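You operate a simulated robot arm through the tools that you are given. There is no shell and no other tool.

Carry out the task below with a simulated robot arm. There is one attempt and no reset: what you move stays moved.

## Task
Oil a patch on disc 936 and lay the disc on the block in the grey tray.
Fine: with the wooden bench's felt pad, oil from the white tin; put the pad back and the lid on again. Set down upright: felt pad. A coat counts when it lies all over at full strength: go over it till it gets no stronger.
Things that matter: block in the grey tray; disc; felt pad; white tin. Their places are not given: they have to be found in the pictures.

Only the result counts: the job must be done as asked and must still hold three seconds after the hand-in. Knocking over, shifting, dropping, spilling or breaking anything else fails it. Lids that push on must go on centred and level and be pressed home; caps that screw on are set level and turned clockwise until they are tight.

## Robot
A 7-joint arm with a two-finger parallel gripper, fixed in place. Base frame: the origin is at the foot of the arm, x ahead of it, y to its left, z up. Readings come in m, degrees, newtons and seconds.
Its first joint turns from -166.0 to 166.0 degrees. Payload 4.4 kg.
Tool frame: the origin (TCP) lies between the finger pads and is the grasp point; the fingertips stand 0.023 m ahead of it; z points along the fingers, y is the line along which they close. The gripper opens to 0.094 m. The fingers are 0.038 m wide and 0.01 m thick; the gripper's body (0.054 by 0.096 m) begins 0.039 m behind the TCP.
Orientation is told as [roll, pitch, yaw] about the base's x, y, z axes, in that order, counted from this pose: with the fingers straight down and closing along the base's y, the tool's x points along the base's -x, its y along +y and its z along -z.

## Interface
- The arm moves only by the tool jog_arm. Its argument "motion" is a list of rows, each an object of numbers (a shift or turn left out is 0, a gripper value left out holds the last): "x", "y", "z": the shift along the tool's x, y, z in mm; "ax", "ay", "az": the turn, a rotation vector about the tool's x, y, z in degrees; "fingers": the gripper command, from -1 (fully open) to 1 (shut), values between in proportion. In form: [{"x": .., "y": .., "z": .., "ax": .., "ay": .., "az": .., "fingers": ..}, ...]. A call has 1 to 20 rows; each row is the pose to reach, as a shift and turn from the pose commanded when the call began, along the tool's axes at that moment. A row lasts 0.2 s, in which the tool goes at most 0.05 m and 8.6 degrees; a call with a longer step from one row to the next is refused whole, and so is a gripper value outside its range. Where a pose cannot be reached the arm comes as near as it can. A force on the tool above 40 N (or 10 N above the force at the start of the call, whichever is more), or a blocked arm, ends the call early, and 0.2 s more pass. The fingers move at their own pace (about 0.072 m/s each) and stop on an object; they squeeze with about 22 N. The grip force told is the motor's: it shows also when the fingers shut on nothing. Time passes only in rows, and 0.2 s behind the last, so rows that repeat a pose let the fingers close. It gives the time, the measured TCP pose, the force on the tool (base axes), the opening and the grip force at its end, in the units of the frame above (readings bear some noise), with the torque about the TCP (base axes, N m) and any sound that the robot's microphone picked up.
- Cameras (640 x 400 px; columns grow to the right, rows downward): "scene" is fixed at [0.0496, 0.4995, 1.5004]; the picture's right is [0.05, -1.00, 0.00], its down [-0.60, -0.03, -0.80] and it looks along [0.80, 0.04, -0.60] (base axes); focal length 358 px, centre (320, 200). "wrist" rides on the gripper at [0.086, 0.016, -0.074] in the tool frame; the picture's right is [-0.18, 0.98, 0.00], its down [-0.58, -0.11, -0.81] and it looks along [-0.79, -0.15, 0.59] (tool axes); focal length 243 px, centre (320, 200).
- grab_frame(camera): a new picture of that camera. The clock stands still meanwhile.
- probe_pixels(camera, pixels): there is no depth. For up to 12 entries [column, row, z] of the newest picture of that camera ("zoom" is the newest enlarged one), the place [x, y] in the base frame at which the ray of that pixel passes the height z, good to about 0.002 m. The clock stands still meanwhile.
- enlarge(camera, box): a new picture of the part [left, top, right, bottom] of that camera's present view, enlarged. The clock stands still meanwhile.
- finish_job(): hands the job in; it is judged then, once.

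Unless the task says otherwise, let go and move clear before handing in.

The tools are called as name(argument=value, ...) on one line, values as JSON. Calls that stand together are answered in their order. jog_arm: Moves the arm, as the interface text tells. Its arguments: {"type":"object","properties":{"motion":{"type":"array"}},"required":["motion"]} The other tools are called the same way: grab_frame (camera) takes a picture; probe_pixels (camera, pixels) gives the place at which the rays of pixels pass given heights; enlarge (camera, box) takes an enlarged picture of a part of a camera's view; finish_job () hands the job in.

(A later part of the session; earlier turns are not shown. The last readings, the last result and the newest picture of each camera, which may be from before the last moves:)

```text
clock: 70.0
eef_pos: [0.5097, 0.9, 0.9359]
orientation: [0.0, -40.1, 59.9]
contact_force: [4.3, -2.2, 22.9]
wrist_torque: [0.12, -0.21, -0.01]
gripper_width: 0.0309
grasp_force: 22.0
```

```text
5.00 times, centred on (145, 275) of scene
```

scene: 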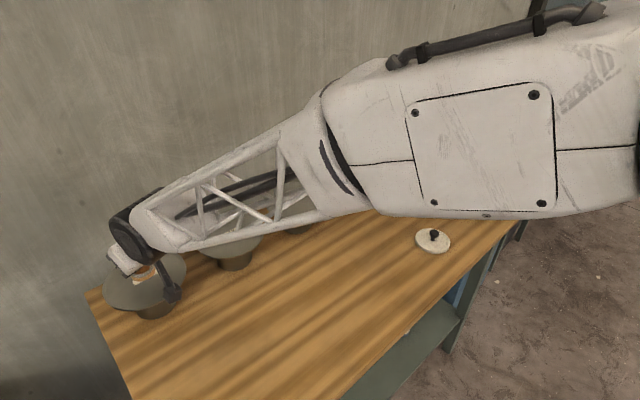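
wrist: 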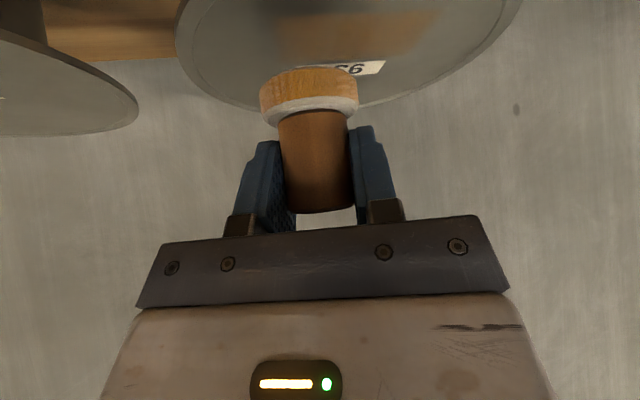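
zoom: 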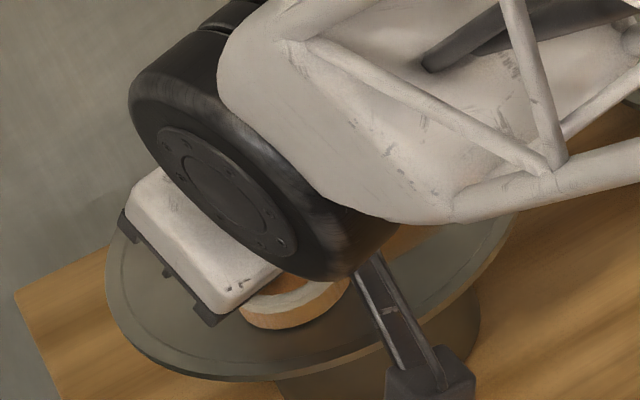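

Force is 23 N at the left end. I'll sweep back with slightly less pressure, then lift aside and look.

jog_arm(motion=[{"x": 0.8, "y": -5.8, "z": -1.3}, {"x": 1.9, "y": -11.6, "z": -2.2}, {"x": 3, "y": -17.4, "z": -3.1}, {"x": 4.1, "y": -23.3, "z": -4.1}, {"x": 5.2, "y": -29.1, "z": -5}, {"x": 6.3, "y": -34.9, "z": -5.9}, {"x": 7.3, "y": -40.7, "z": -6.8}, {"x": 8.4, "y": -46.5, "z": -7.7}, {"x": 8.4, "y": -46.5, "z": -7.7}])

jog_arm(motion=[{"x": -6.4, "z": -7.7}, {"x": -19, "z": -23}, {"x": -38.6, "z": -46}, {"x": -28, "y": -35, "z": -54}, {"x": -16, "y": -70, "z": -63}, {"x": -4, "y": -100, "z": -73}, {"x": 7, "y": -115, "z": -84}, {"x": 7, "y": -115, "z": -84}])

enlarge(camera="scene", box=[120, 255, 190, 310])

grab_frame(camera="wrist")

```text
clock: 72.0
eef_pos: [0.5457, 0.8669, 0.9363]
orientation: [0.0, -40.1, 60.0]
contact_force: [-3.5, 4.3, 18.5]
wrist_torque: [0.33, 0.11, 0.04]
gripper_width: 0.0307
grasp_force: 21.8
```

```text
clock: 73.8
eef_pos: [0.6159, 0.7578, 0.9948]
orientation: [-0.1, -40.0, 60.0]
contact_force: [-0.8, 0.5, -0.2]
wrist_torque: [-0.03, 0.02, -0.01]
gripper_width: 0.0306
grasp_force: 21.6
```

```text
7.27 times, centred on (155, 282) of scene
```

zoom: 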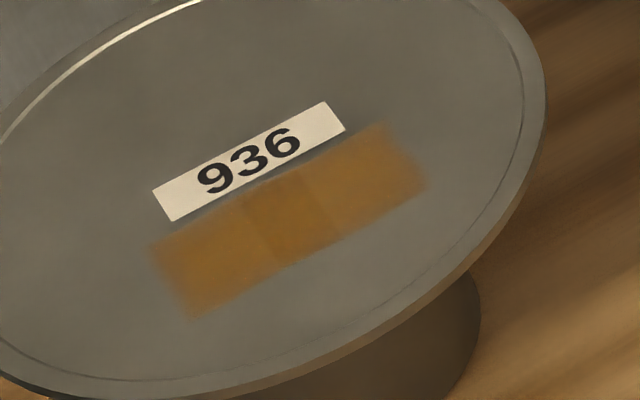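

```text
taken
```

wrist: 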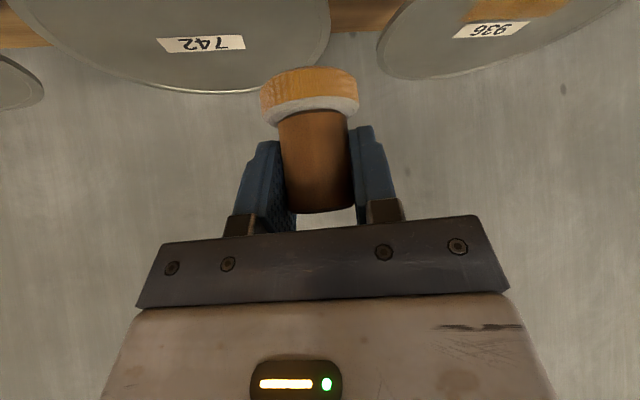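

The coat is much stronger, but the left and right thirds are still lighter than the middle. I'll go over the full length again, there and back.

jog_arm(motion=[{"x": -11, "y": 29, "z": 9.5}, {"x": -23, "y": 58, "z": 19}, {"x": -34, "y": 87, "z": 28.5}, {"x": -45.6, "y": 115, "z": 38}, {"x": -32, "y": 115, "z": 54}, {"x": -18, "y": 115, "z": 71}, {"x": -9, "y": 115, "z": 81.6}, {"x": -7.6, "y": 115, "z": 83.2}, {"x": -7.3, "y": 115, "z": 83.6}, {"x": -7.3, "y": 115, "z": 83.6}])

```text
clock: 76.0
eef_pos: [0.5467, 0.8661, 0.9367]
orientation: [0.0, -40.0, 60.0]
contact_force: [1.0, 0.3, 4.4]
wrist_torque: [0.05, -0.02, -0.01]
gripper_width: 0.0309
grasp_force: 22.2
```

jog_arm(motion=[{"x": 0.2, "z": 0.3}, {"x": -1.9, "y": 11.6, "z": 2.1}, {"x": -4.1, "y": 23.3, "z": 3.9}, {"x": -6.3, "y": 34.9, "z": 5.7}, {"x": -8.4, "y": 46.5, "z": 7.5}, {"x": -8.4, "y": 46.5, "z": 7.5}, {"x": -6.3, "y": 34.9, "z": 5.7}, {"x": -4.1, "y": 23.3, "z": 3.9}, {"x": -1.9, "y": 11.6, "z": 2.1}, {"x": 0.2, "y": 0, "z": 0.3}, {"x": 0.2, "y": 0, "z": 0.3}, {"x": -1.9, "y": 11.6, "z": 2.1}, {"x": -4.1, "y": 23.3, "z": 3.9}, {"x": -6.3, "y": 34.9, "z": 5.7}, {"x": -8.4, "y": 46.5, "z": 7.5}, {"x": -8.4, "y": 46.5, "z": 7.5}, {"x": -6.3, "y": 34.9, "z": 5.7}, {"x": -4.1, "y": 23.3, "z": 3.9}, {"x": -1.9, "y": 11.6, "z": 2.1}, {"x": 0.2, "y": 0, "z": 0.3}])

jog_arm(motion=[{"x": -6.4, "z": -7.7}, {"x": -19, "z": -23}, {"x": -38.6, "z": -46}, {"x": -28, "y": -35, "z": -54}, {"x": -16, "y": -70, "z": -63}, {"x": -4, "y": -100, "z": -73}, {"x": 7, "y": -115, "z": -84}, {"x": 7, "y": -115, "z": -84}])

enlarge(camera="scene", box=[120, 255, 190, 310])

grab_frame(camera="wrist")

```text
clock: 80.2
eef_pos: [0.5451, 0.8677, 0.9364]
orientation: [0.0, -40.1, 60.0]
contact_force: [-2.6, 4.8, 11.3]
wrist_torque: [0.24, 0.07, 0.01]
gripper_width: 0.0308
grasp_force: 21.8
```

```text
clock: 82.0
eef_pos: [0.6147, 0.7557, 0.9968]
orientation: [-0.1, -40.0, 59.9]
contact_force: [-0.1, 0.6, -0.7]
wrist_torque: [0.03, 0.0, -0.01]
gripper_width: 0.0306
grasp_force: 22.0
```

```text
7.27 times, centred on (155, 282) of scene
```

zoom: 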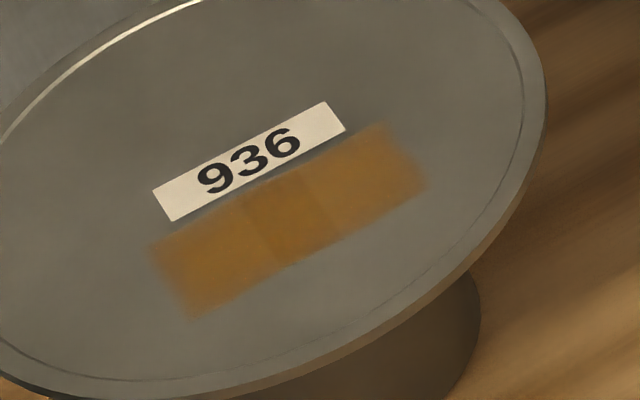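

```text
taken
```

wrist: 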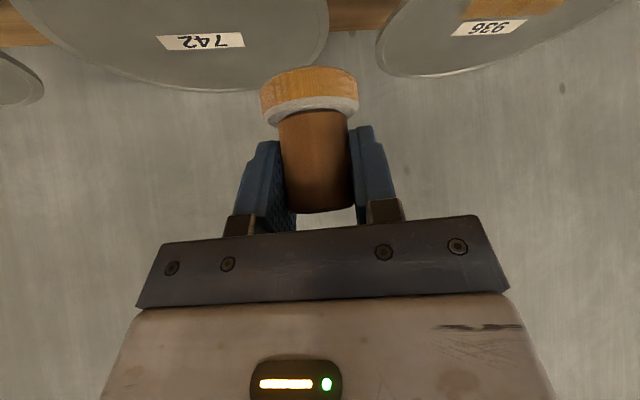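

The coat looks nearly unchanged after two more double sweeps, so either it is saturated or the pad is running dry. I'll enlarge the felt and the patch to judge.

enlarge(camera="wrist", box=[180, 0, 400, 130])

enlarge(camera="scene", box=[132, 268, 174, 302])

```text
2.91 times, centred on (290, 65) of wrist
```

zoom: 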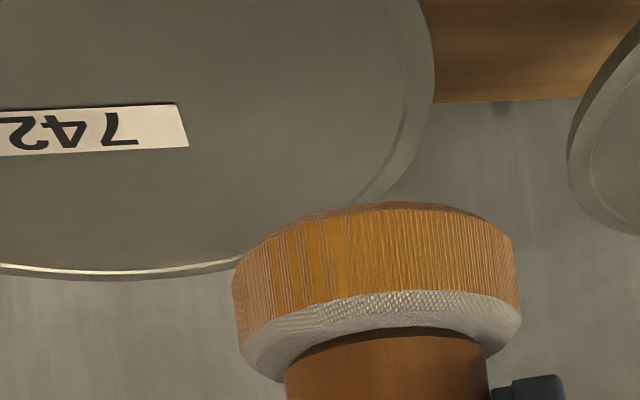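

```text
11.76 times, centred on (153, 285) of scene
```

zoom: 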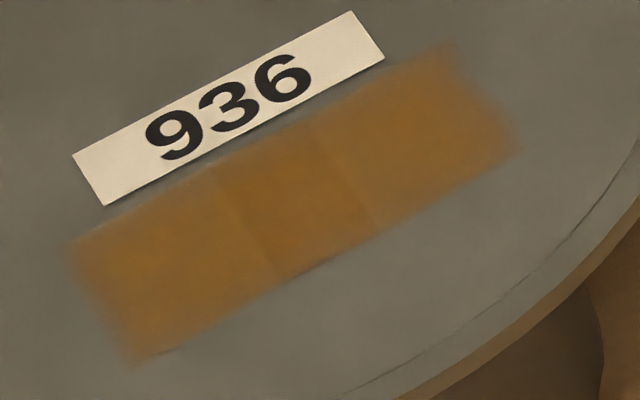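

Two overlapping coat areas are visible (the overlap in the middle looks darker), both now about equal, and the felt is still oily. I'll make two more double sweeps and compare the same close-up.

jog_arm(motion=[{"x": -11, "y": 29, "z": 9.5}, {"x": -23, "y": 58, "z": 19}, {"x": -34, "y": 87, "z": 28.5}, {"x": -45.6, "y": 115, "z": 38}, {"x": -32, "y": 115, "z": 54}, {"x": -18, "y": 115, "z": 71}, {"x": -9, "y": 115, "z": 81.6}, {"x": -7.6, "y": 115, "z": 83.2}, {"x": -7.1, "y": 115, "z": 83.9}, {"x": -7.1, "y": 115, "z": 83.9}])

jog_arm(motion=[{"x": 0.1, "z": 0.1}, {"x": -2, "y": 11.6, "z": 1.9}, {"x": -4.2, "y": 23.3, "z": 3.7}, {"x": -6.4, "y": 34.9, "z": 5.5}, {"x": -8.5, "y": 46.5, "z": 7.3}, {"x": -8.5, "y": 46.5, "z": 7.3}, {"x": -6.4, "y": 34.9, "z": 5.5}, {"x": -4.2, "y": 23.3, "z": 3.7}, {"x": -2, "y": 11.6, "z": 1.9}, {"x": 0.1, "y": 0, "z": 0.1}, {"x": 0.1, "y": 0, "z": 0.1}, {"x": -2, "y": 11.6, "z": 1.9}, {"x": -4.2, "y": 23.3, "z": 3.7}, {"x": -6.4, "y": 34.9, "z": 5.5}, {"x": -8.5, "y": 46.5, "z": 7.3}, {"x": -8.5, "y": 46.5, "z": 7.3}, {"x": -6.4, "y": 34.9, "z": 5.5}, {"x": -4.2, "y": 23.3, "z": 3.7}, {"x": -2, "y": 11.6, "z": 1.9}, {"x": 0.1, "y": 0, "z": 0.1}])

jog_arm(motion=[{"x": -6.4, "z": -7.7}, {"x": -19, "z": -23}, {"x": -38.6, "z": -46}, {"x": -28, "y": -35, "z": -54}, {"x": -16, "y": -70, "z": -63}, {"x": -4, "y": -100, "z": -73}, {"x": 7, "y": -115, "z": -84}, {"x": 7, "y": -115, "z": -84}])

enlarge(camera="scene", box=[132, 268, 174, 302])

enlarge(camera="wrist", box=[180, 0, 400, 130])

```text
clock: 84.2
eef_pos: [0.5455, 0.8654, 0.9369]
orientation: [0.1, -40.0, 60.0]
contact_force: [0.5, 0.7, 2.7]
wrist_torque: [0.09, 0.03, 0.02]
gripper_width: 0.0306
grasp_force: 21.7
```

```text
clock: 88.4
eef_pos: [0.5461, 0.8678, 0.937]
orientation: [0.0, -40.1, 60.0]
contact_force: [-6.2, 6.5, 22.1]
wrist_torque: [0.37, 0.23, 0.04]
gripper_width: 0.0306
grasp_force: 22.0
```

```text
clock: 90.2
eef_pos: [0.6162, 0.7586, 0.9973]
orientation: [0.0, -40.0, 60.0]
contact_force: [0.5, -0.2, -0.8]
wrist_torque: [0.02, 0.01, -0.02]
gripper_width: 0.0308
grasp_force: 22.4
```

```text
11.76 times, centred on (153, 285) of scene
```

zoom: 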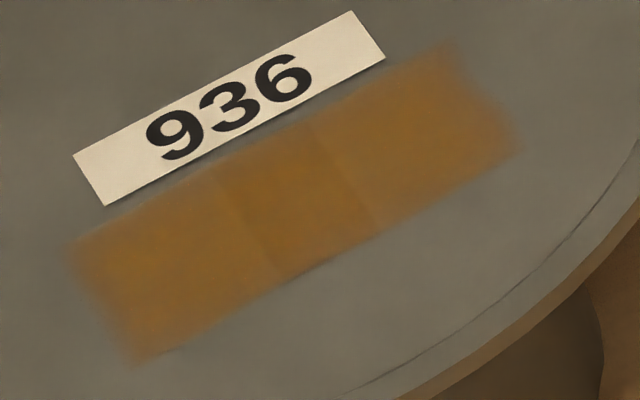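

```text
2.91 times, centred on (290, 65) of wrist
```

zoom: 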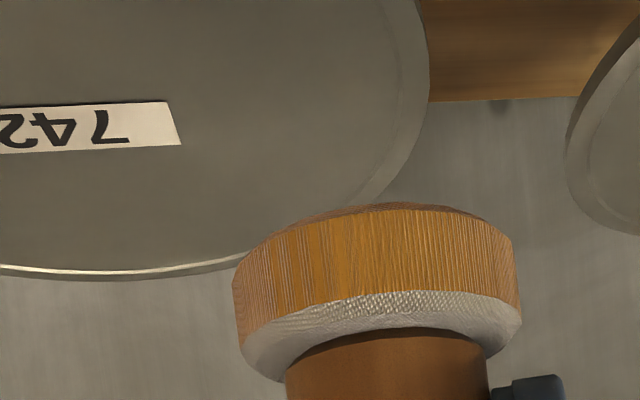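

The close-up shows no further change, both halves are equally strong, and the felt is still oily, so the coat is at full strength. I'll now carry the pad back above its home spot.

jog_arm(motion=[{"x": 5.6, "y": -37.1, "z": -4.7, "ax": 1.84, "az": 2.19}, {"x": 11.3, "y": -74.1, "z": -9.5, "ax": 3.68, "az": 4.38}, {"x": 16.9, "y": -111.2, "z": -14.2, "ax": 5.51, "az": 6.57}, {"x": 22.6, "y": -148.2, "z": -18.9, "ax": 7.35, "az": 8.76}, {"x": 28.2, "y": -185.3, "z": -23.7, "ax": 9.19, "az": 10.95}, {"x": 33.9, "y": -222.3, "z": -28.4, "ax": 11.03, "az": 13.14}, {"x": 39.5, "y": -259.4, "z": -33.1, "ax": 12.86, "az": 15.32}, {"x": 45.1, "y": -296.4, "z": -37.9, "ax": 14.7, "az": 17.51}, {"x": 50.8, "y": -333.5, "z": -42.6, "ax": 16.54, "az": 19.7}, {"x": 56.4, "y": -370.5, "z": -47.3, "ax": 18.38, "az": 21.89}, {"x": 62.1, "y": -407.6, "z": -52.1, "ax": 20.21, "az": 24.08}, {"x": 67.7, "y": -444.6, "z": -56.8, "ax": 22.05, "az": 26.27}, {"x": 67.7, "y": -444.6, "z": -56.8, "ax": 22.05, "az": 26.27}])

grab_frame(camera="wrist")

enlarge(camera="scene", box=[110, 250, 190, 310])

```text
clock: 93.0
eef_pos: [0.9573, 0.4586, 0.9952]
orientation: [0.0, -40.0, 25.6]
contact_force: [0.6, 0.2, -1.5]
wrist_torque: [-0.01, -0.02, 0.02]
gripper_width: 0.0307
grasp_force: 21.6
```

```text
taken
```

wrist: 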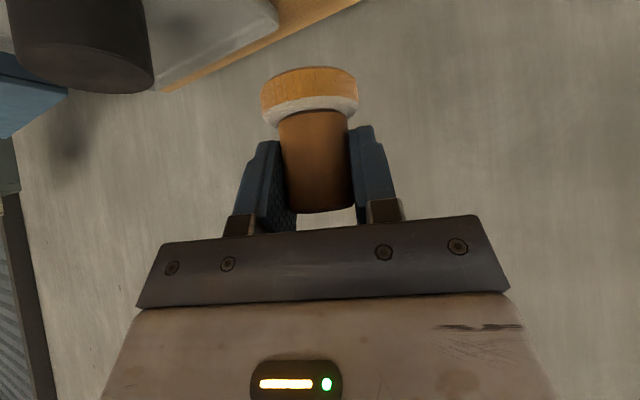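

```text
6.67 times, centred on (150, 280) of scene
```

zoom: 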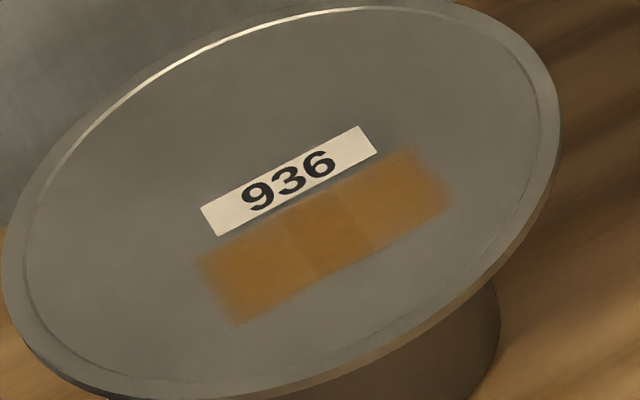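

The patch looks even and the disc hasn't moved. I'll lower the pad at its home spot to just above the bench.

jog_arm(motion=[{"x": 22.5, "z": 26.8}, {"x": 45, "z": 53.6}, {"x": 67.5, "z": 80.4}, {"x": 82, "z": 97.5}, {"x": 90, "z": 107.2}, {"x": 92, "z": 109.5}, {"x": 92, "z": 109.5}])

grab_frame(camera="wrist")

```text
clock: 94.6
eef_pos: [0.9553, 0.4593, 0.8524]
orientation: [0.0, -40.1, 25.6]
contact_force: [-0.2, -0.4, -1.1]
wrist_torque: [0.0, 0.01, 0.01]
gripper_width: 0.0309
grasp_force: 22.0
```

```text
taken
```

wrist: 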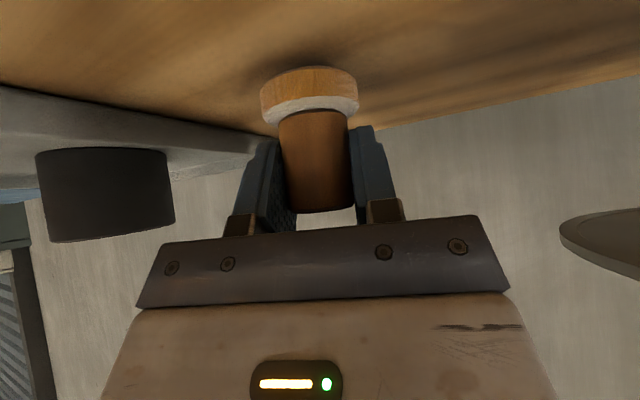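

The view nearly matches the one at pick-up. I'll lower the last millimetres slowly until the pad touches.

jog_arm(motion=[{"x": -0.5, "z": 1.7}, {"x": 0.2, "z": 2.5}, {"x": 0.8, "z": 3.3}, {"x": 1.5, "z": 4.1}, {"x": 2.1, "z": 4.8}])

jog_arm(motion=[{"x": 0.64, "z": 0.77}, {"x": 1.29, "z": 1.53}])

```text
clock: 95.8
eef_pos: [0.9585, 0.4585, 0.8475]
orientation: [-0.1, -40.0, 25.7]
contact_force: [-0.4, -0.4, -0.4]
wrist_torque: [0.03, 0.0, -0.01]
gripper_width: 0.0306
grasp_force: 22.3
```

```text
clock: 96.4
eef_pos: [0.9575, 0.4581, 0.8467]
orientation: [0.0, -40.0, 25.6]
contact_force: [0.2, -0.3, -0.9]
wrist_torque: [0.03, -0.02, -0.05]
gripper_width: 0.0309
grasp_force: 21.9
```

jog_arm(motion=[{"x": 0.64, "z": 0.77}, {"x": 1.0, "z": 1.2}])

jog_arm(motion=[{"x": 0.5, "z": 0.6}])

```text
clock: 97.0
eef_pos: [0.9573, 0.4587, 0.8436]
orientation: [0.1, -40.0, 25.7]
contact_force: [-0.2, 0.0, -0.5]
wrist_torque: [-0.02, -0.03, -0.02]
gripper_width: 0.031
grasp_force: 22.0
```

```text
clock: 97.4
eef_pos: [0.9578, 0.4598, 0.8433]
orientation: [0.0, -39.9, 25.8]
contact_force: [-0.9, -0.8, 2.1]
wrist_torque: [-0.02, -0.01, -0.01]
gripper_width: 0.0309
grasp_force: 22.0
```

The pad touches the bench (2 N). I'll seat it lightly, open the fingers, and back off along the tool axis.

jog_arm(motion=[{"x": 0.3, "z": 0.35, "fingers": 1}, {"x": 0.3, "z": 0.35, "fingers": 0.3}, {"x": 0.3, "z": 0.35, "fingers": 0.1}, {"x": 0.3, "z": 0.35, "fingers": -0.3}, {"x": 0.3, "z": 0.35, "fingers": -0.7}, {"x": 0.3, "z": 0.35, "fingers": -1}, {"x": 0.3, "z": 0.35, "fingers": -1}, {"x": 0, "z": -10, "fingers": -1}, {"x": 0, "z": -30, "fingers": -1}, {"x": 0, "z": -60, "fingers": -1}, {"x": 0, "z": -90, "fingers": -1}, {"x": 0, "z": -90, "fingers": -1}])

grab_frame(camera="wrist")

enlarge(camera="scene", box=[300, 150, 400, 230])

```text
clock: 100.0
eef_pos: [0.9055, 0.4331, 0.9115]
orientation: [0.1, -40.0, 25.6]
contact_force: [0.2, 0.2, 0.2]
wrist_torque: [-0.02, -0.01, 0.0]
gripper_width: 0.094
grasp_force: 0.1
```

```text
taken
```

wrist: 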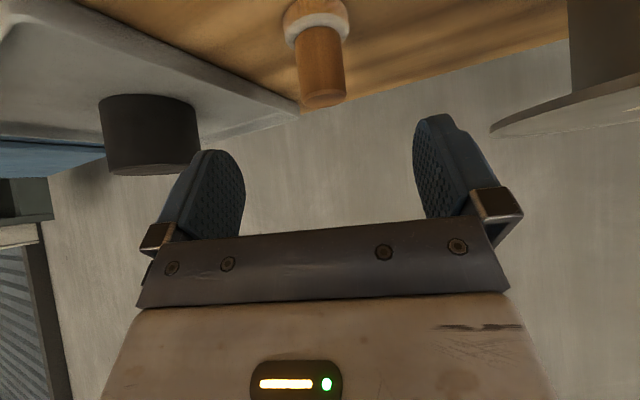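

```text
5.00 times, centred on (350, 190) of scene
```

zoom: 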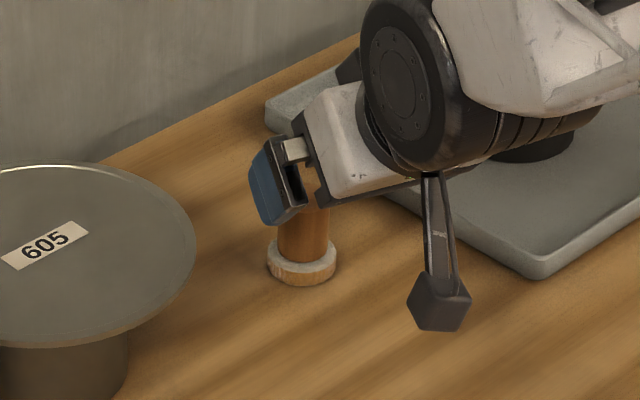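

The pad stands upright at its home spot with the fingers clear. Next I'll return to the lid: rise, bring the tool vertical and go above its knob at (0.789, 0.219).

jog_arm(motion=[{"x": -10, "z": -15}, {"x": -10, "y": -5, "z": -35, "ay": 2}, {"x": 10, "y": -28, "z": -55, "ay": 8}, {"x": 34, "y": -51, "z": -74, "ay": 14}, {"x": 58, "y": -74, "z": -93, "ay": 20}, {"x": 82, "y": -97, "z": -112, "ay": 26}, {"x": 107, "y": -120, "z": -131, "ay": 33}, {"x": 132.1, "y": -142.7, "z": -150, "ay": 40}, {"x": 132.1, "y": -142.7, "z": -150, "ay": 40}])

enlarge(camera="wrist", box=[240, 0, 400, 120])

enlarge(camera="scene", box=[320, 170, 500, 260])

```text
clock: 102.0
eef_pos: [0.7896, 0.2183, 0.9414]
orientation: [-0.1, 0.1, 25.8]
contact_force: [-0.1, 0.4, 0.5]
wrist_torque: [-0.03, -0.01, 0.02]
gripper_width: 0.0941
grasp_force: 0.1
```

```text
3.33 times, centred on (320, 60) of wrist
```

zoom: 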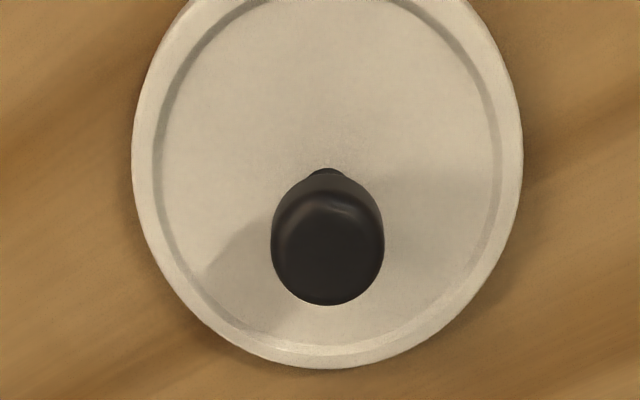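

```text
3.56 times, centred on (410, 215) of scene
```

zoom: 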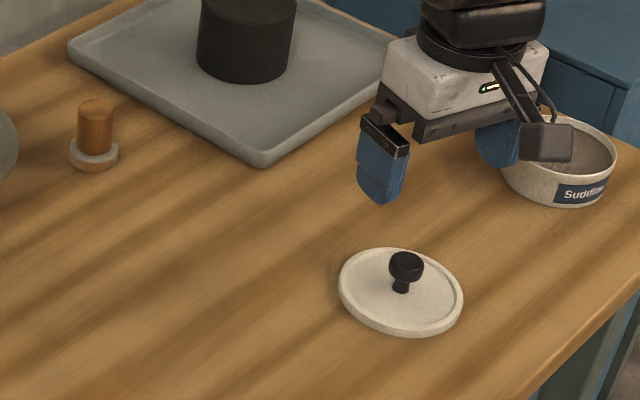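

The knob is about 2 px right of the axis (1.5 mm). I'll correct that, narrow the fingers a little, descend and grip it.

jog_arm(motion=[{"y": 1.5, "z": 10, "fingers": -0.1}, {"y": 1.5, "z": 35, "fingers": -0.1}, {"y": 1.5, "z": 60, "fingers": -0.1}, {"y": 1.5, "z": 85, "fingers": -0.1}, {"y": 1.5, "z": 98, "fingers": -0.1}, {"y": 1.5, "z": 103.5, "fingers": -0.1}, {"y": 1.5, "z": 103.5, "fingers": -0.1}])

grab_frame(camera="wrist")

```text
clock: 103.6
eef_pos: [0.789, 0.2208, 0.8384]
orientation: [0.0, 0.1, 25.7]
contact_force: [0.1, -0.9, 0.5]
wrist_torque: [-0.01, 0.0, 0.01]
gripper_width: 0.0518
grasp_force: 0.0
```

```text
taken
```

wrist: 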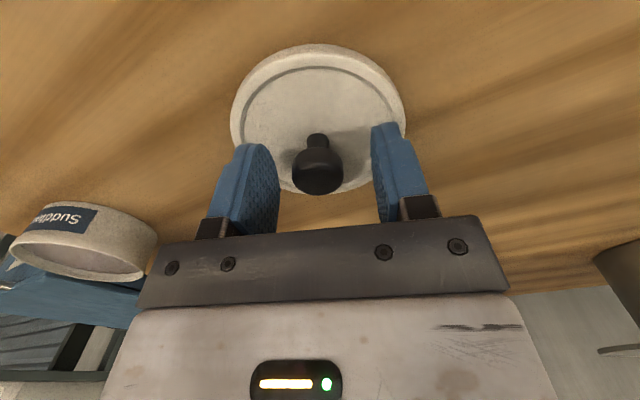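

jog_arm(motion=[{"y": -0.8, "z": 1.5}, {"y": -0.8, "z": 2.5}, {"y": -0.8, "z": 2.5, "fingers": 0.2}, {"y": -0.8, "z": 2.5, "fingers": 0.4}, {"y": -0.8, "z": 2.5, "fingers": 0.6}, {"y": -0.8, "z": 2.5, "fingers": 1}, {"y": -0.8, "z": 2.5, "fingers": 1}, {"y": -0.8, "z": 2.5, "fingers": 1}])

grab_frame(camera="wrist")

```text
clock: 105.4
eef_pos: [0.7891, 0.2206, 0.837]
orientation: [0.1, 0.0, 25.7]
contact_force: [-0.2, -0.3, 0.7]
wrist_torque: [-0.01, -0.01, 0.0]
gripper_width: 0.0244
grasp_force: 21.7
```

```text
taken
```

wrist: 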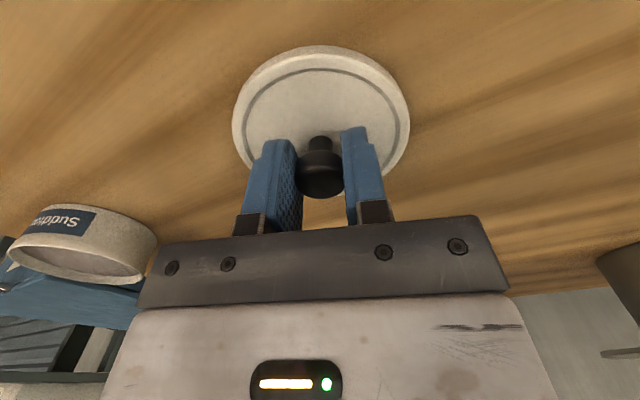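

The knob is gripped again, with the lid level. I'll lift it and carry it above the tin.

jog_arm(motion=[{"z": -10}, {"z": -35}, {"z": -65}, {"z": -100}, {"x": -8, "y": -25, "z": -103}, {"x": -18, "y": -57, "z": -103}, {"x": -28, "y": -88, "z": -103}, {"x": -39, "y": -120, "z": -103}, {"x": -49, "y": -152, "z": -103}, {"x": -60, "y": -184, "z": -103}, {"x": -69.7, "y": -215.7, "z": -103}, {"x": -69.7, "y": -215.7, "z": -103}])

grab_frame(camera="wrist")

enlarge(camera="scene", box=[430, 130, 550, 230])

```text
clock: 108.0
eef_pos: [0.9451, 0.0561, 0.9409]
orientation: [-0.1, 0.0, 25.7]
contact_force: [0.4, 0.0, 0.2]
wrist_torque: [-0.02, 0.0, 0.02]
gripper_width: 0.0244
grasp_force: 21.5
```

```text
taken
```

wrist: 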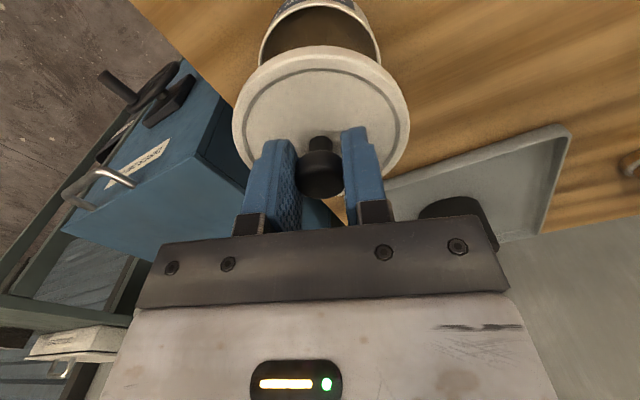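

```text
4.00 times, centred on (490, 180) of scene
```

zoom: 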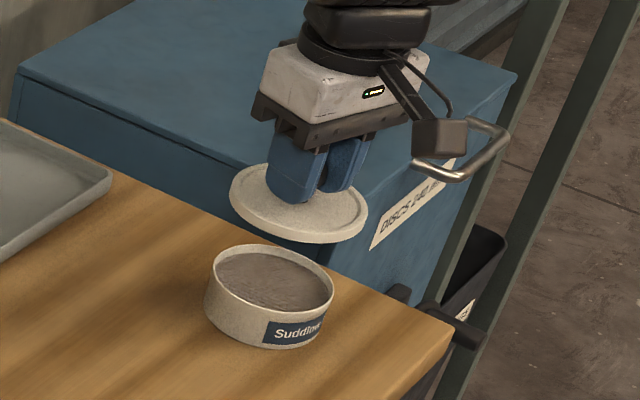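

The tin hasn't moved, and its mouth (columns 260–380) lines up with the lid's axis (column 320). I'll lower to about 15 mm above the seat and check alignment.

jog_arm(motion=[{"z": 20}, {"z": 40}, {"z": 52}, {"z": 56}, {"z": 56}])

grab_frame(camera="wrist")

enlarge(camera="scene", box=[450, 160, 510, 220])

```text
clock: 109.2
eef_pos: [0.9455, 0.0561, 0.8826]
orientation: [0.0, 0.0, 25.7]
contact_force: [-0.6, -0.4, -1.0]
wrist_torque: [-0.02, -0.01, 0.02]
gripper_width: 0.0243
grasp_force: 22.5
```

```text
taken
```

wrist: 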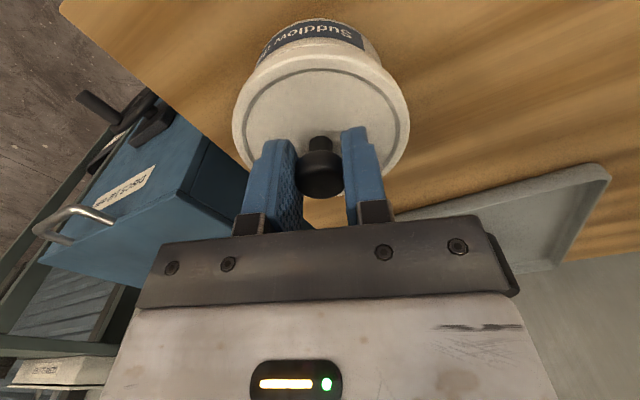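

```text
6.67 times, centred on (480, 190) of scene
```

zoom: 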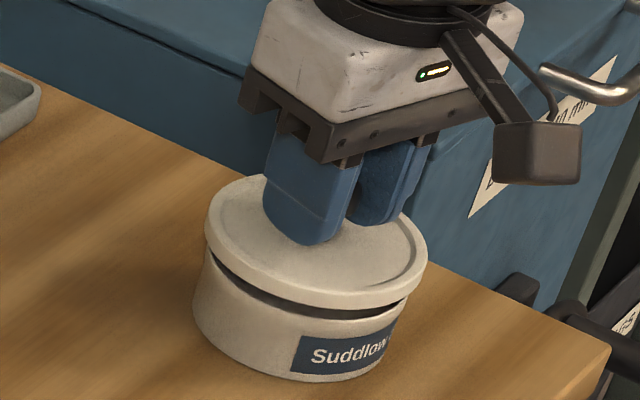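

The lid hovers centred over the tin with an even gap. I'll lower it slowly onto the rim.

jog_arm(motion=[{"z": 2}, {"z": 4}, {"z": 6}, {"z": 8}, {"z": 10}, {"z": 11}, {"z": 12}])

```text
clock: 110.8
eef_pos: [0.9455, 0.0559, 0.8727]
orientation: [0.0, 0.0, 25.6]
contact_force: [0.0, 0.3, -0.7]
wrist_torque: [-0.05, -0.03, 0.03]
gripper_width: 0.0241
grasp_force: 21.9
```

jog_arm(motion=[{"z": 1}, {"z": 2}, {"z": 3}])

```text
clock: 111.6
eef_pos: [0.9455, 0.0567, 0.8692]
orientation: [0.0, 0.0, 25.7]
contact_force: [0.6, 0.8, -1.2]
wrist_torque: [-0.03, 0.0, 0.0]
gripper_width: 0.024
grasp_force: 22.3
```

jog_arm(motion=[{"z": 0.7}, {"z": 1.4}])

jog_arm(motion=[{"z": 0.7}, {"z": 1.4}])

enlarge(camera="scene", box=[450, 160, 510, 220])

```text
clock: 112.2
eef_pos: [0.9456, 0.057, 0.8673]
orientation: [0.1, 0.0, 25.7]
contact_force: [0.0, -0.7, 1.5]
wrist_torque: [0.02, 0.02, -0.04]
gripper_width: 0.0243
grasp_force: 22.1
```

```text
clock: 112.8
eef_pos: [0.9452, 0.0557, 0.8679]
orientation: [-0.1, -0.1, 25.7]
contact_force: [-7.8, -3.3, 19.5]
wrist_torque: [-0.08, 0.14, -0.01]
gripper_width: 0.0243
grasp_force: 21.6
```

```text
6.67 times, centred on (480, 190) of scene
```

zoom: 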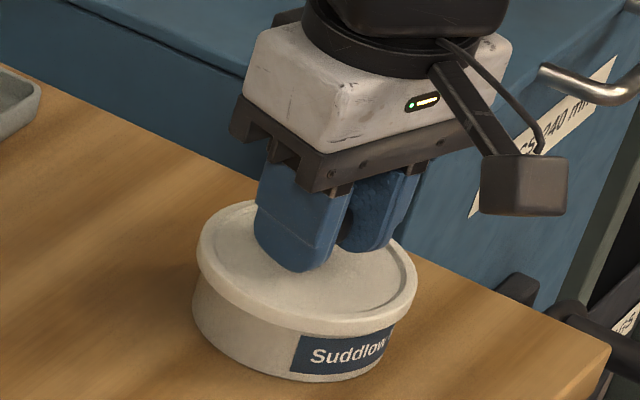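

The lid is on the rim with about 20 N of resistance and no click yet. I'll press further in small steps.

jog_arm(motion=[{"z": 0.5}, {"z": 1.0}])

```text
clock: 113.4
eef_pos: [0.9455, 0.057, 0.8671]
orientation: [-0.1, -0.3, 25.7]
contact_force: [1.3, -2.6, 29.0]
wrist_torque: [-0.02, -0.12, -0.04]
gripper_width: 0.0243
grasp_force: 22.6
```

jog_arm(motion=[{"z": 0.6}, {"z": 1.2}])

enlarge(camera="scene", box=[450, 160, 510, 220])

```text
clock: 114.0
eef_pos: [0.9467, 0.0565, 0.8647]
orientation: [-0.1, -0.1, 25.7]
contact_force: [9.0, -8.8, 31.6]
wrist_torque: [-0.11, -0.22, -0.03]
gripper_width: 0.0245
grasp_force: 21.8
```

```text
6.67 times, centred on (480, 190) of scene
```

zoom: 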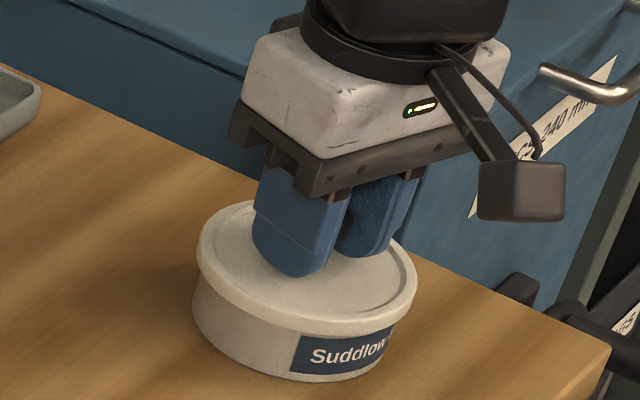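

The fingers may be starting to slip on the knob at 32 N, with no click heard. I'll let go, rise, close the fingers and press on the knob's top instead.

jog_arm(motion=[{"z": -1, "fingers": 1}, {"z": -1, "fingers": 0.4}, {"z": -1, "fingers": 0.1}, {"z": -1, "fingers": 0.0}, {"z": -8, "fingers": 0.0}, {"z": -25, "fingers": 0.0}, {"z": -50, "fingers": 0.0}, {"z": -70, "fingers": 0.0}, {"z": -70, "fingers": 0.0}])

enlarge(camera="wrist", box=[220, 0, 420, 150])

enlarge(camera="scene", box=[450, 165, 510, 225])

```text
clock: 116.0
eef_pos: [0.9442, 0.0568, 0.9344]
orientation: [0.1, 0.0, 25.7]
contact_force: [0.1, -0.3, -0.1]
wrist_torque: [0.03, -0.01, -0.01]
gripper_width: 0.0471
grasp_force: 0.0
heard: snap
```

```text
2.67 times, centred on (320, 75) of wrist
```

zoom: 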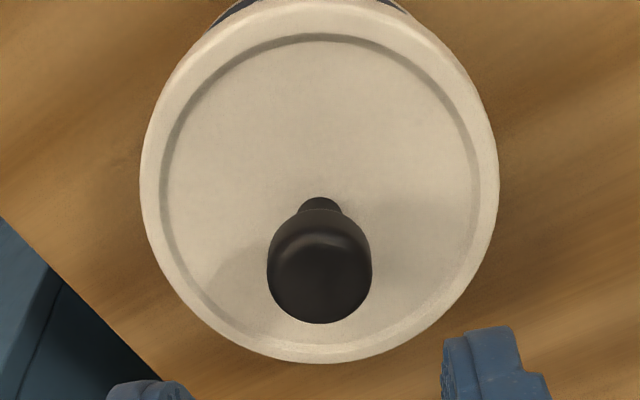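

```text
6.67 times, centred on (480, 195) of scene
```

zoom: 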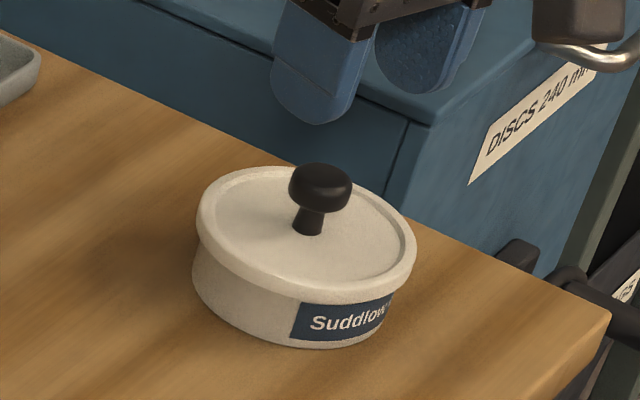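

A snap was heard in that last call, and the lid sits level with the knob at its original height in the picture. To make sure it is home, I'll close the fingers and press on the knob's top.

jog_arm(motion=[{"fingers": 1}, {"fingers": 1}, {"fingers": 1}, {"fingers": 1}, {"z": 15, "fingers": 1}, {"z": 30, "fingers": 1}, {"z": 37, "fingers": 1}, {"z": 37, "fingers": 1}])

grab_frame(camera="wrist")

enlarge(camera="scene", box=[450, 165, 510, 225])

```text
clock: 117.8
eef_pos: [0.9442, 0.0568, 0.895]
orientation: [-0.1, 0.0, 25.7]
contact_force: [0.1, -0.2, -0.4]
wrist_torque: [-0.03, -0.01, 0.0]
gripper_width: 0.0001
grasp_force: 22.0
```

```text
taken
```

wrist: 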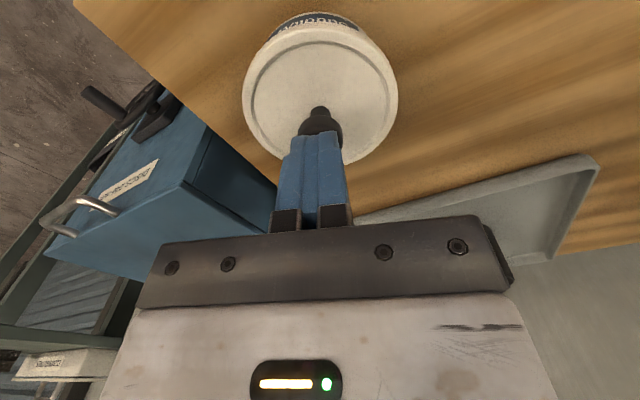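

```text
6.67 times, centred on (480, 195) of scene
```

zoom: 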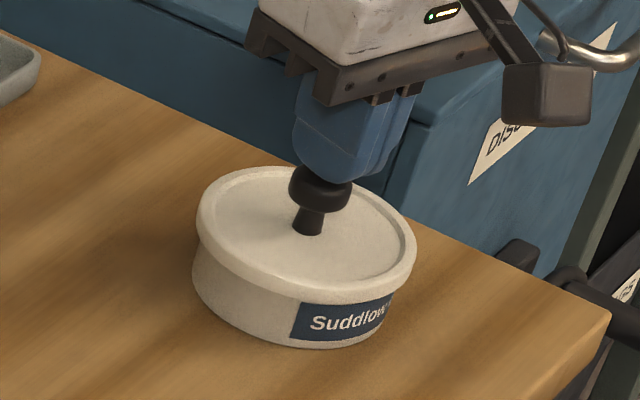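

The closed fingertips are right above the knob's top, on axis. I'll press down in small steps.

jog_arm(motion=[{"z": 0.8, "fingers": 1}, {"z": 1.6, "fingers": 1}, {"z": 2.4, "fingers": 1}])

jog_arm(motion=[{"z": 0.8, "fingers": 1}, {"z": 1.6, "fingers": 1}])

```text
clock: 118.6
eef_pos: [0.9448, 0.0561, 0.8936]
orientation: [0.0, -0.1, 25.8]
contact_force: [-0.1, 0.7, 0.4]
wrist_torque: [0.03, 0.0, 0.02]
gripper_width: 0.0
grasp_force: 22.1
```

```text
clock: 119.2
eef_pos: [0.9462, 0.0555, 0.8924]
orientation: [0.0, 0.0, 25.7]
contact_force: [0.4, -0.3, 0.2]
wrist_torque: [0.01, 0.02, -0.01]
gripper_width: 0.0
grasp_force: 22.2
```

jog_arm(motion=[{"z": 0.8, "fingers": 1}, {"z": 1.6, "fingers": 1}])

jog_arm(motion=[{"z": 0.7, "fingers": 1}, {"z": 1.4, "fingers": 1}])

```text
clock: 119.8
eef_pos: [0.9461, 0.0554, 0.8919]
orientation: [-0.1, 0.1, 25.7]
contact_force: [-1.2, 0.5, 0.8]
wrist_torque: [-0.01, 0.02, 0.03]
gripper_width: 0.0
grasp_force: 21.8
```

```text
clock: 120.4
eef_pos: [0.9459, 0.0561, 0.8913]
orientation: [-0.2, -0.1, 25.7]
contact_force: [-2.0, -3.7, 12.6]
wrist_torque: [-0.05, 0.04, 0.06]
gripper_width: 0.0
grasp_force: 21.9
```

jog_arm(motion=[{"z": 0.7, "fingers": 1}, {"z": 1.4, "fingers": 1}, {"z": 2.1, "fingers": 1}])

jog_arm(motion=[{"z": 0.6, "fingers": 1}, {"z": 1.2, "fingers": 1}])

```text
clock: 121.2
eef_pos: [0.9456, 0.0558, 0.8909]
orientation: [-0.1, -0.2, 25.6]
contact_force: [-2.6, 0.3, 7.0]
wrist_torque: [0.01, 0.07, 0.04]
gripper_width: 0.0001
grasp_force: 22.4
stopped in row 3: the force on the tool passed its limit at 46 N (the readings are from after the stop); the commanded pose is now the measured one
```

```text
clock: 121.8
eef_pos: [0.9473, 0.0576, 0.8915]
orientation: [-0.1, -0.2, 25.8]
contact_force: [-11.6, -1.6, 23.1]
wrist_torque: [-0.02, 0.35, 0.03]
gripper_width: 0.0001
grasp_force: 22.4
```

Pressing with up to 46 N gave no further movement and no new click, so the lid was already home from the earlier snap. I'll rise and inspect it.

jog_arm(motion=[{"z": -2, "fingers": 1}, {"z": -15, "fingers": 1}, {"z": -45, "fingers": 0.5}, {"z": -80, "fingers": -0.5}, {"x": 30, "z": -110, "fingers": -1}, {"x": 70, "z": -120, "fingers": -1}, {"x": 110, "z": -120, "fingers": -1}, {"x": 110, "z": -120, "fingers": -1}])

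grab_frame(camera="wrist")

enlarge(camera="wrist", box=[250, 90, 370, 190])

enlarge(camera="scene", box=[450, 180, 510, 225])

```text
clock: 123.6
eef_pos: [0.8465, 0.009, 1.0082]
orientation: [-0.1, -0.1, 25.7]
contact_force: [0.0, -0.4, 0.7]
wrist_torque: [0.0, 0.02, 0.0]
gripper_width: 0.0938
grasp_force: 0.1
```

```text
taken
```

wrist: 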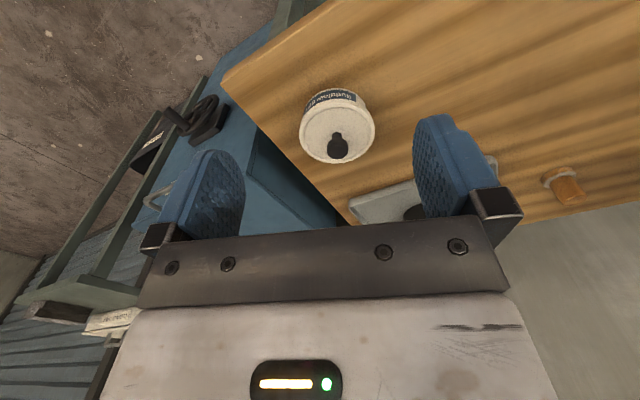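

```text
4.00 times, centred on (310, 140) of wrist
```

zoom: 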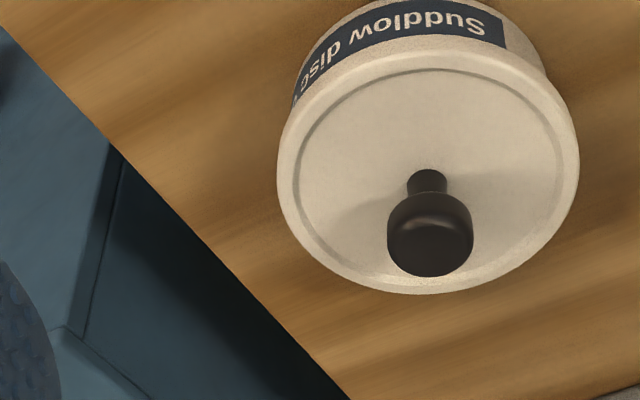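

```text
8.89 times, centred on (480, 202) of scene
```

zoom: 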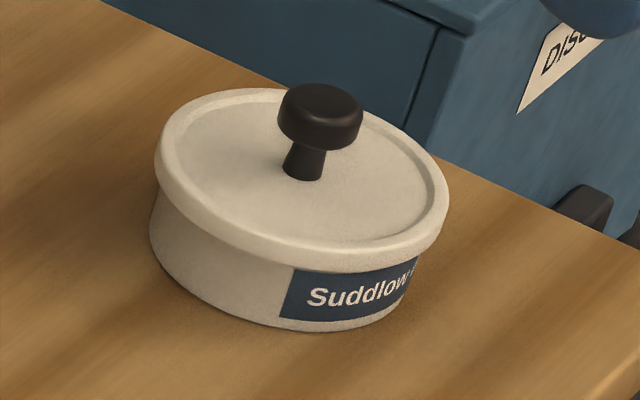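

The tin is closed: the lid is level, its knob at the same height as at the start, and the tin body unmoved. Now for the disc: I'll move left to a clear waypoint in front of it and measure the disc's outline on the way.

jog_arm(motion=[{"x": 8, "y": 43.8, "z": -2.5, "az": -1}, {"x": 16.2, "y": 87.5, "z": -5, "az": -2.1}, {"x": 24.2, "y": 131.3, "z": -7.4, "az": -3.1}, {"x": 32.3, "y": 175.1, "z": -9.9, "az": -4.2}, {"x": 40.4, "y": 218.9, "z": -12.4, "az": -5.2}, {"x": 48.5, "y": 262.6, "z": -14.8, "az": -6.3}, {"x": 56.5, "y": 306.4, "z": -17.3, "az": -7.3}, {"x": 64.6, "y": 350.2, "z": -19.8, "az": -8.4}, {"x": 72.7, "y": 393.9, "z": -22.2, "az": -9.4}, {"x": 80.8, "y": 437.7, "z": -24.7, "az": -10.5}, {"x": 88.8, "y": 481.5, "z": -27.2, "az": -11.5}, {"x": 96.9, "y": 525.3, "z": -29.7, "az": -12.6}, {"x": 105, "y": 569, "z": -32.1, "az": -13.6}, {"x": 113.1, "y": 612.8, "z": -34.6, "az": -14.7}, {"x": 121.1, "y": 656.6, "z": -37.1, "az": -15.7}, {"x": 129.2, "y": 700.3, "z": -39.5, "az": -16.8}, {"x": 137.3, "y": 744.1, "z": -42, "az": -17.8}, {"x": 137.3, "y": 744.1, "z": -42, "az": -17.8}])

grab_frame(camera="scene")

enlarge(camera="scene", box=[90, 235, 200, 320])

grab_frame(camera="wrist")

```text
clock: 127.4
eef_pos: [0.4008, 0.6179, 1.0497]
orientation: [-0.1, -0.1, 43.5]
contact_force: [-0.5, -0.3, 0.6]
wrist_torque: [0.04, 0.01, 0.01]
gripper_width: 0.0939
grasp_force: 0.0
```

```text
taken
```

scene: 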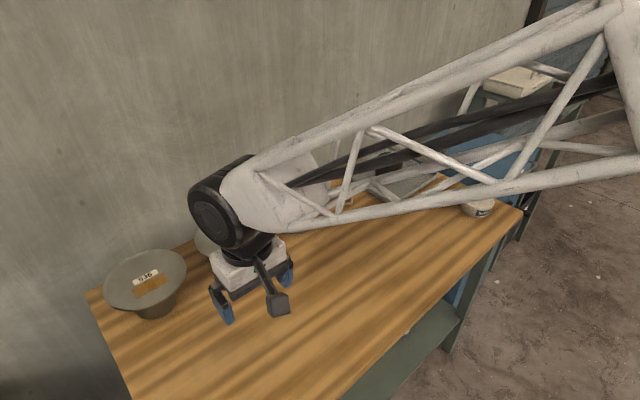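

```text
4.71 times, centred on (145, 278) of scene
```

zoom: 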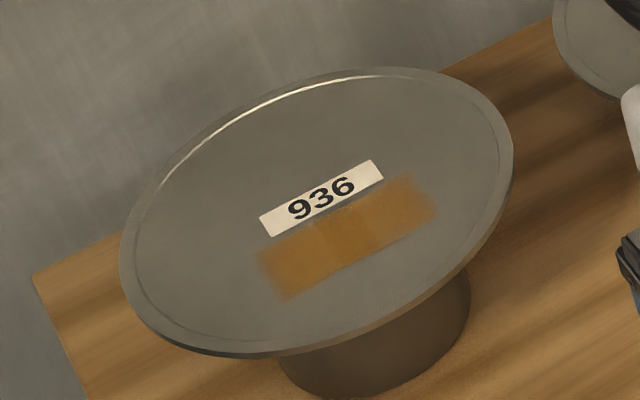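

```text
taken
```

wrist: 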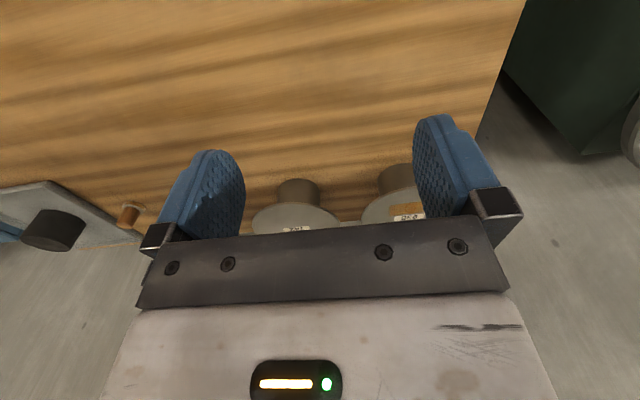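

I'll probe the disc's outline on the scene zoom to fix its centre and radius.

probe_pixels(camera="zoom", pixels=[[120, 255, 0.893], [513, 160, 0.893], [385, 67, 0.893], [240, 352, 0.893], [150, 190, 0.893], [490, 235, 0.893], [220, 110, 0.893], [400, 315, 0.893], [321, 198, 0.893], [260, 262, 0.893], [438, 210, 0.893], [285, 299, 0.893]])

```text
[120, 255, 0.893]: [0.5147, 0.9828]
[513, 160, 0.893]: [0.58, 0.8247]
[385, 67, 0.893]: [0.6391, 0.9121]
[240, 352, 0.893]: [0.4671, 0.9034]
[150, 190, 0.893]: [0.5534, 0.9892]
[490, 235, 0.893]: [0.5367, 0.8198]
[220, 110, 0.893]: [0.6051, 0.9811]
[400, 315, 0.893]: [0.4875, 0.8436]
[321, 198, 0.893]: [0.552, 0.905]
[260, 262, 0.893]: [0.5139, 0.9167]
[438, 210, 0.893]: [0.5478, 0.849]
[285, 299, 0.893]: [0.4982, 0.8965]
```

The disc's centre is about (0.5525, 0.9045), radius ≈0.086, and the patch's front edge lies about 44 mm from the centre, so a front grip with the tips 55 mm from centre stays clear of the oil. I'll tilt the tool to horizontal, pointing squarely at the disc from the front.

jog_arm(motion=[{"x": -10, "y": 6, "z": 2, "ay": -7.5}, {"x": -20, "y": 12, "z": 4, "ay": -15}, {"x": -30, "y": 18, "z": 6, "ay": -22.5}, {"x": -40, "y": 25, "z": 8, "ay": -30}, {"x": -50, "y": 32, "z": 10, "ay": -37.5}, {"x": -60, "y": 39, "z": 12, "ay": -45}, {"x": -70, "y": 46, "z": 14, "ay": -52.5}, {"x": -80, "y": 53, "z": 16, "ay": -60}, {"x": -90, "y": 60, "z": 18, "ay": -67.5}, {"x": -100, "y": 65, "z": 20, "ay": -75}, {"x": -105, "y": 68.5, "z": 20, "ay": -82.5}, {"x": -105, "y": 68.5, "z": 20, "ay": -90}, {"x": -105, "y": 68.5, "z": 20, "ay": -90}])

grab_frame(camera="scene")

```text
clock: 130.2
eef_pos: [0.4301, 0.7421, 1.0295]
orientation: [-147.7, -89.8, -168.8]
contact_force: [0.3, 0.7, 0.1]
wrist_torque: [-0.01, -0.05, 0.01]
gripper_width: 0.0941
grasp_force: 0.1
```

```text
taken
```

scene: 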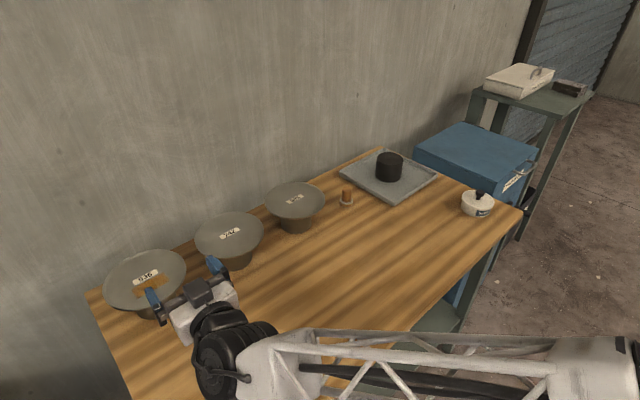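

The tool is horizontal and clear. Now I'll roll it 90° about its own axis so the fingers close vertically, with the camera on the left.

jog_arm(motion=[{"az": 7.5}, {"az": 15}, {"az": 22.5}, {"az": 30}, {"az": 37.5}, {"az": 45}, {"az": 52.5}, {"az": 60}, {"az": 67.5}, {"az": 75}, {"az": 82.5}, {"az": 90}, {"az": 90}])

grab_frame(camera="scene")

grab_frame(camera="wrist")

```text
clock: 133.0
eef_pos: [0.466, 0.7817, 1.205]
orientation: [76.4, -5.0, -44.6]
contact_force: [-0.2, 0.2, 0.5]
wrist_torque: [0.03, -0.02, 0.0]
gripper_width: 0.094
grasp_force: 0.1
out of reach, approached as far as the arm can: row 4, 5, 6, 7, 8, 9, 10, 11, 12, 13
```

```text
taken
```

scene: 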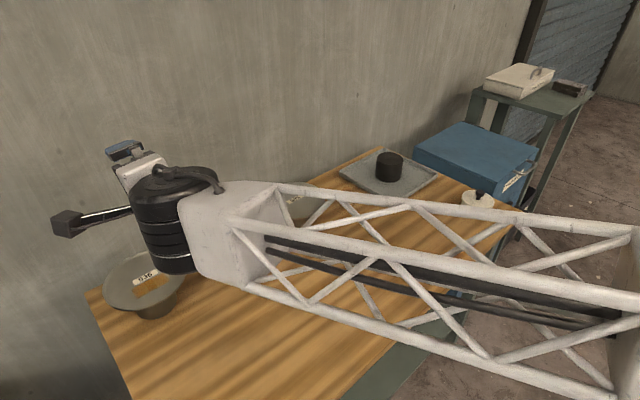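

```text
taken
```

wrist: 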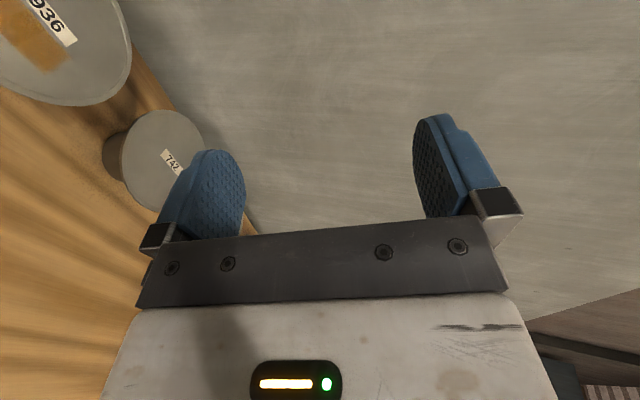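

The +90° roll ran out of reach and the arm stopped at a compromise pose, clear of everything. I'll check what pose is now commanded with a null move before reversing.

jog_arm(motion=[{"az": 0}])

```text
clock: 133.4
eef_pos: [0.4652, 0.7825, 1.205]
orientation: [76.4, -5.0, -44.7]
contact_force: [0.2, -1.1, -0.5]
wrist_torque: [-0.01, -0.02, -0.04]
gripper_width: 0.094
grasp_force: 0.0
```

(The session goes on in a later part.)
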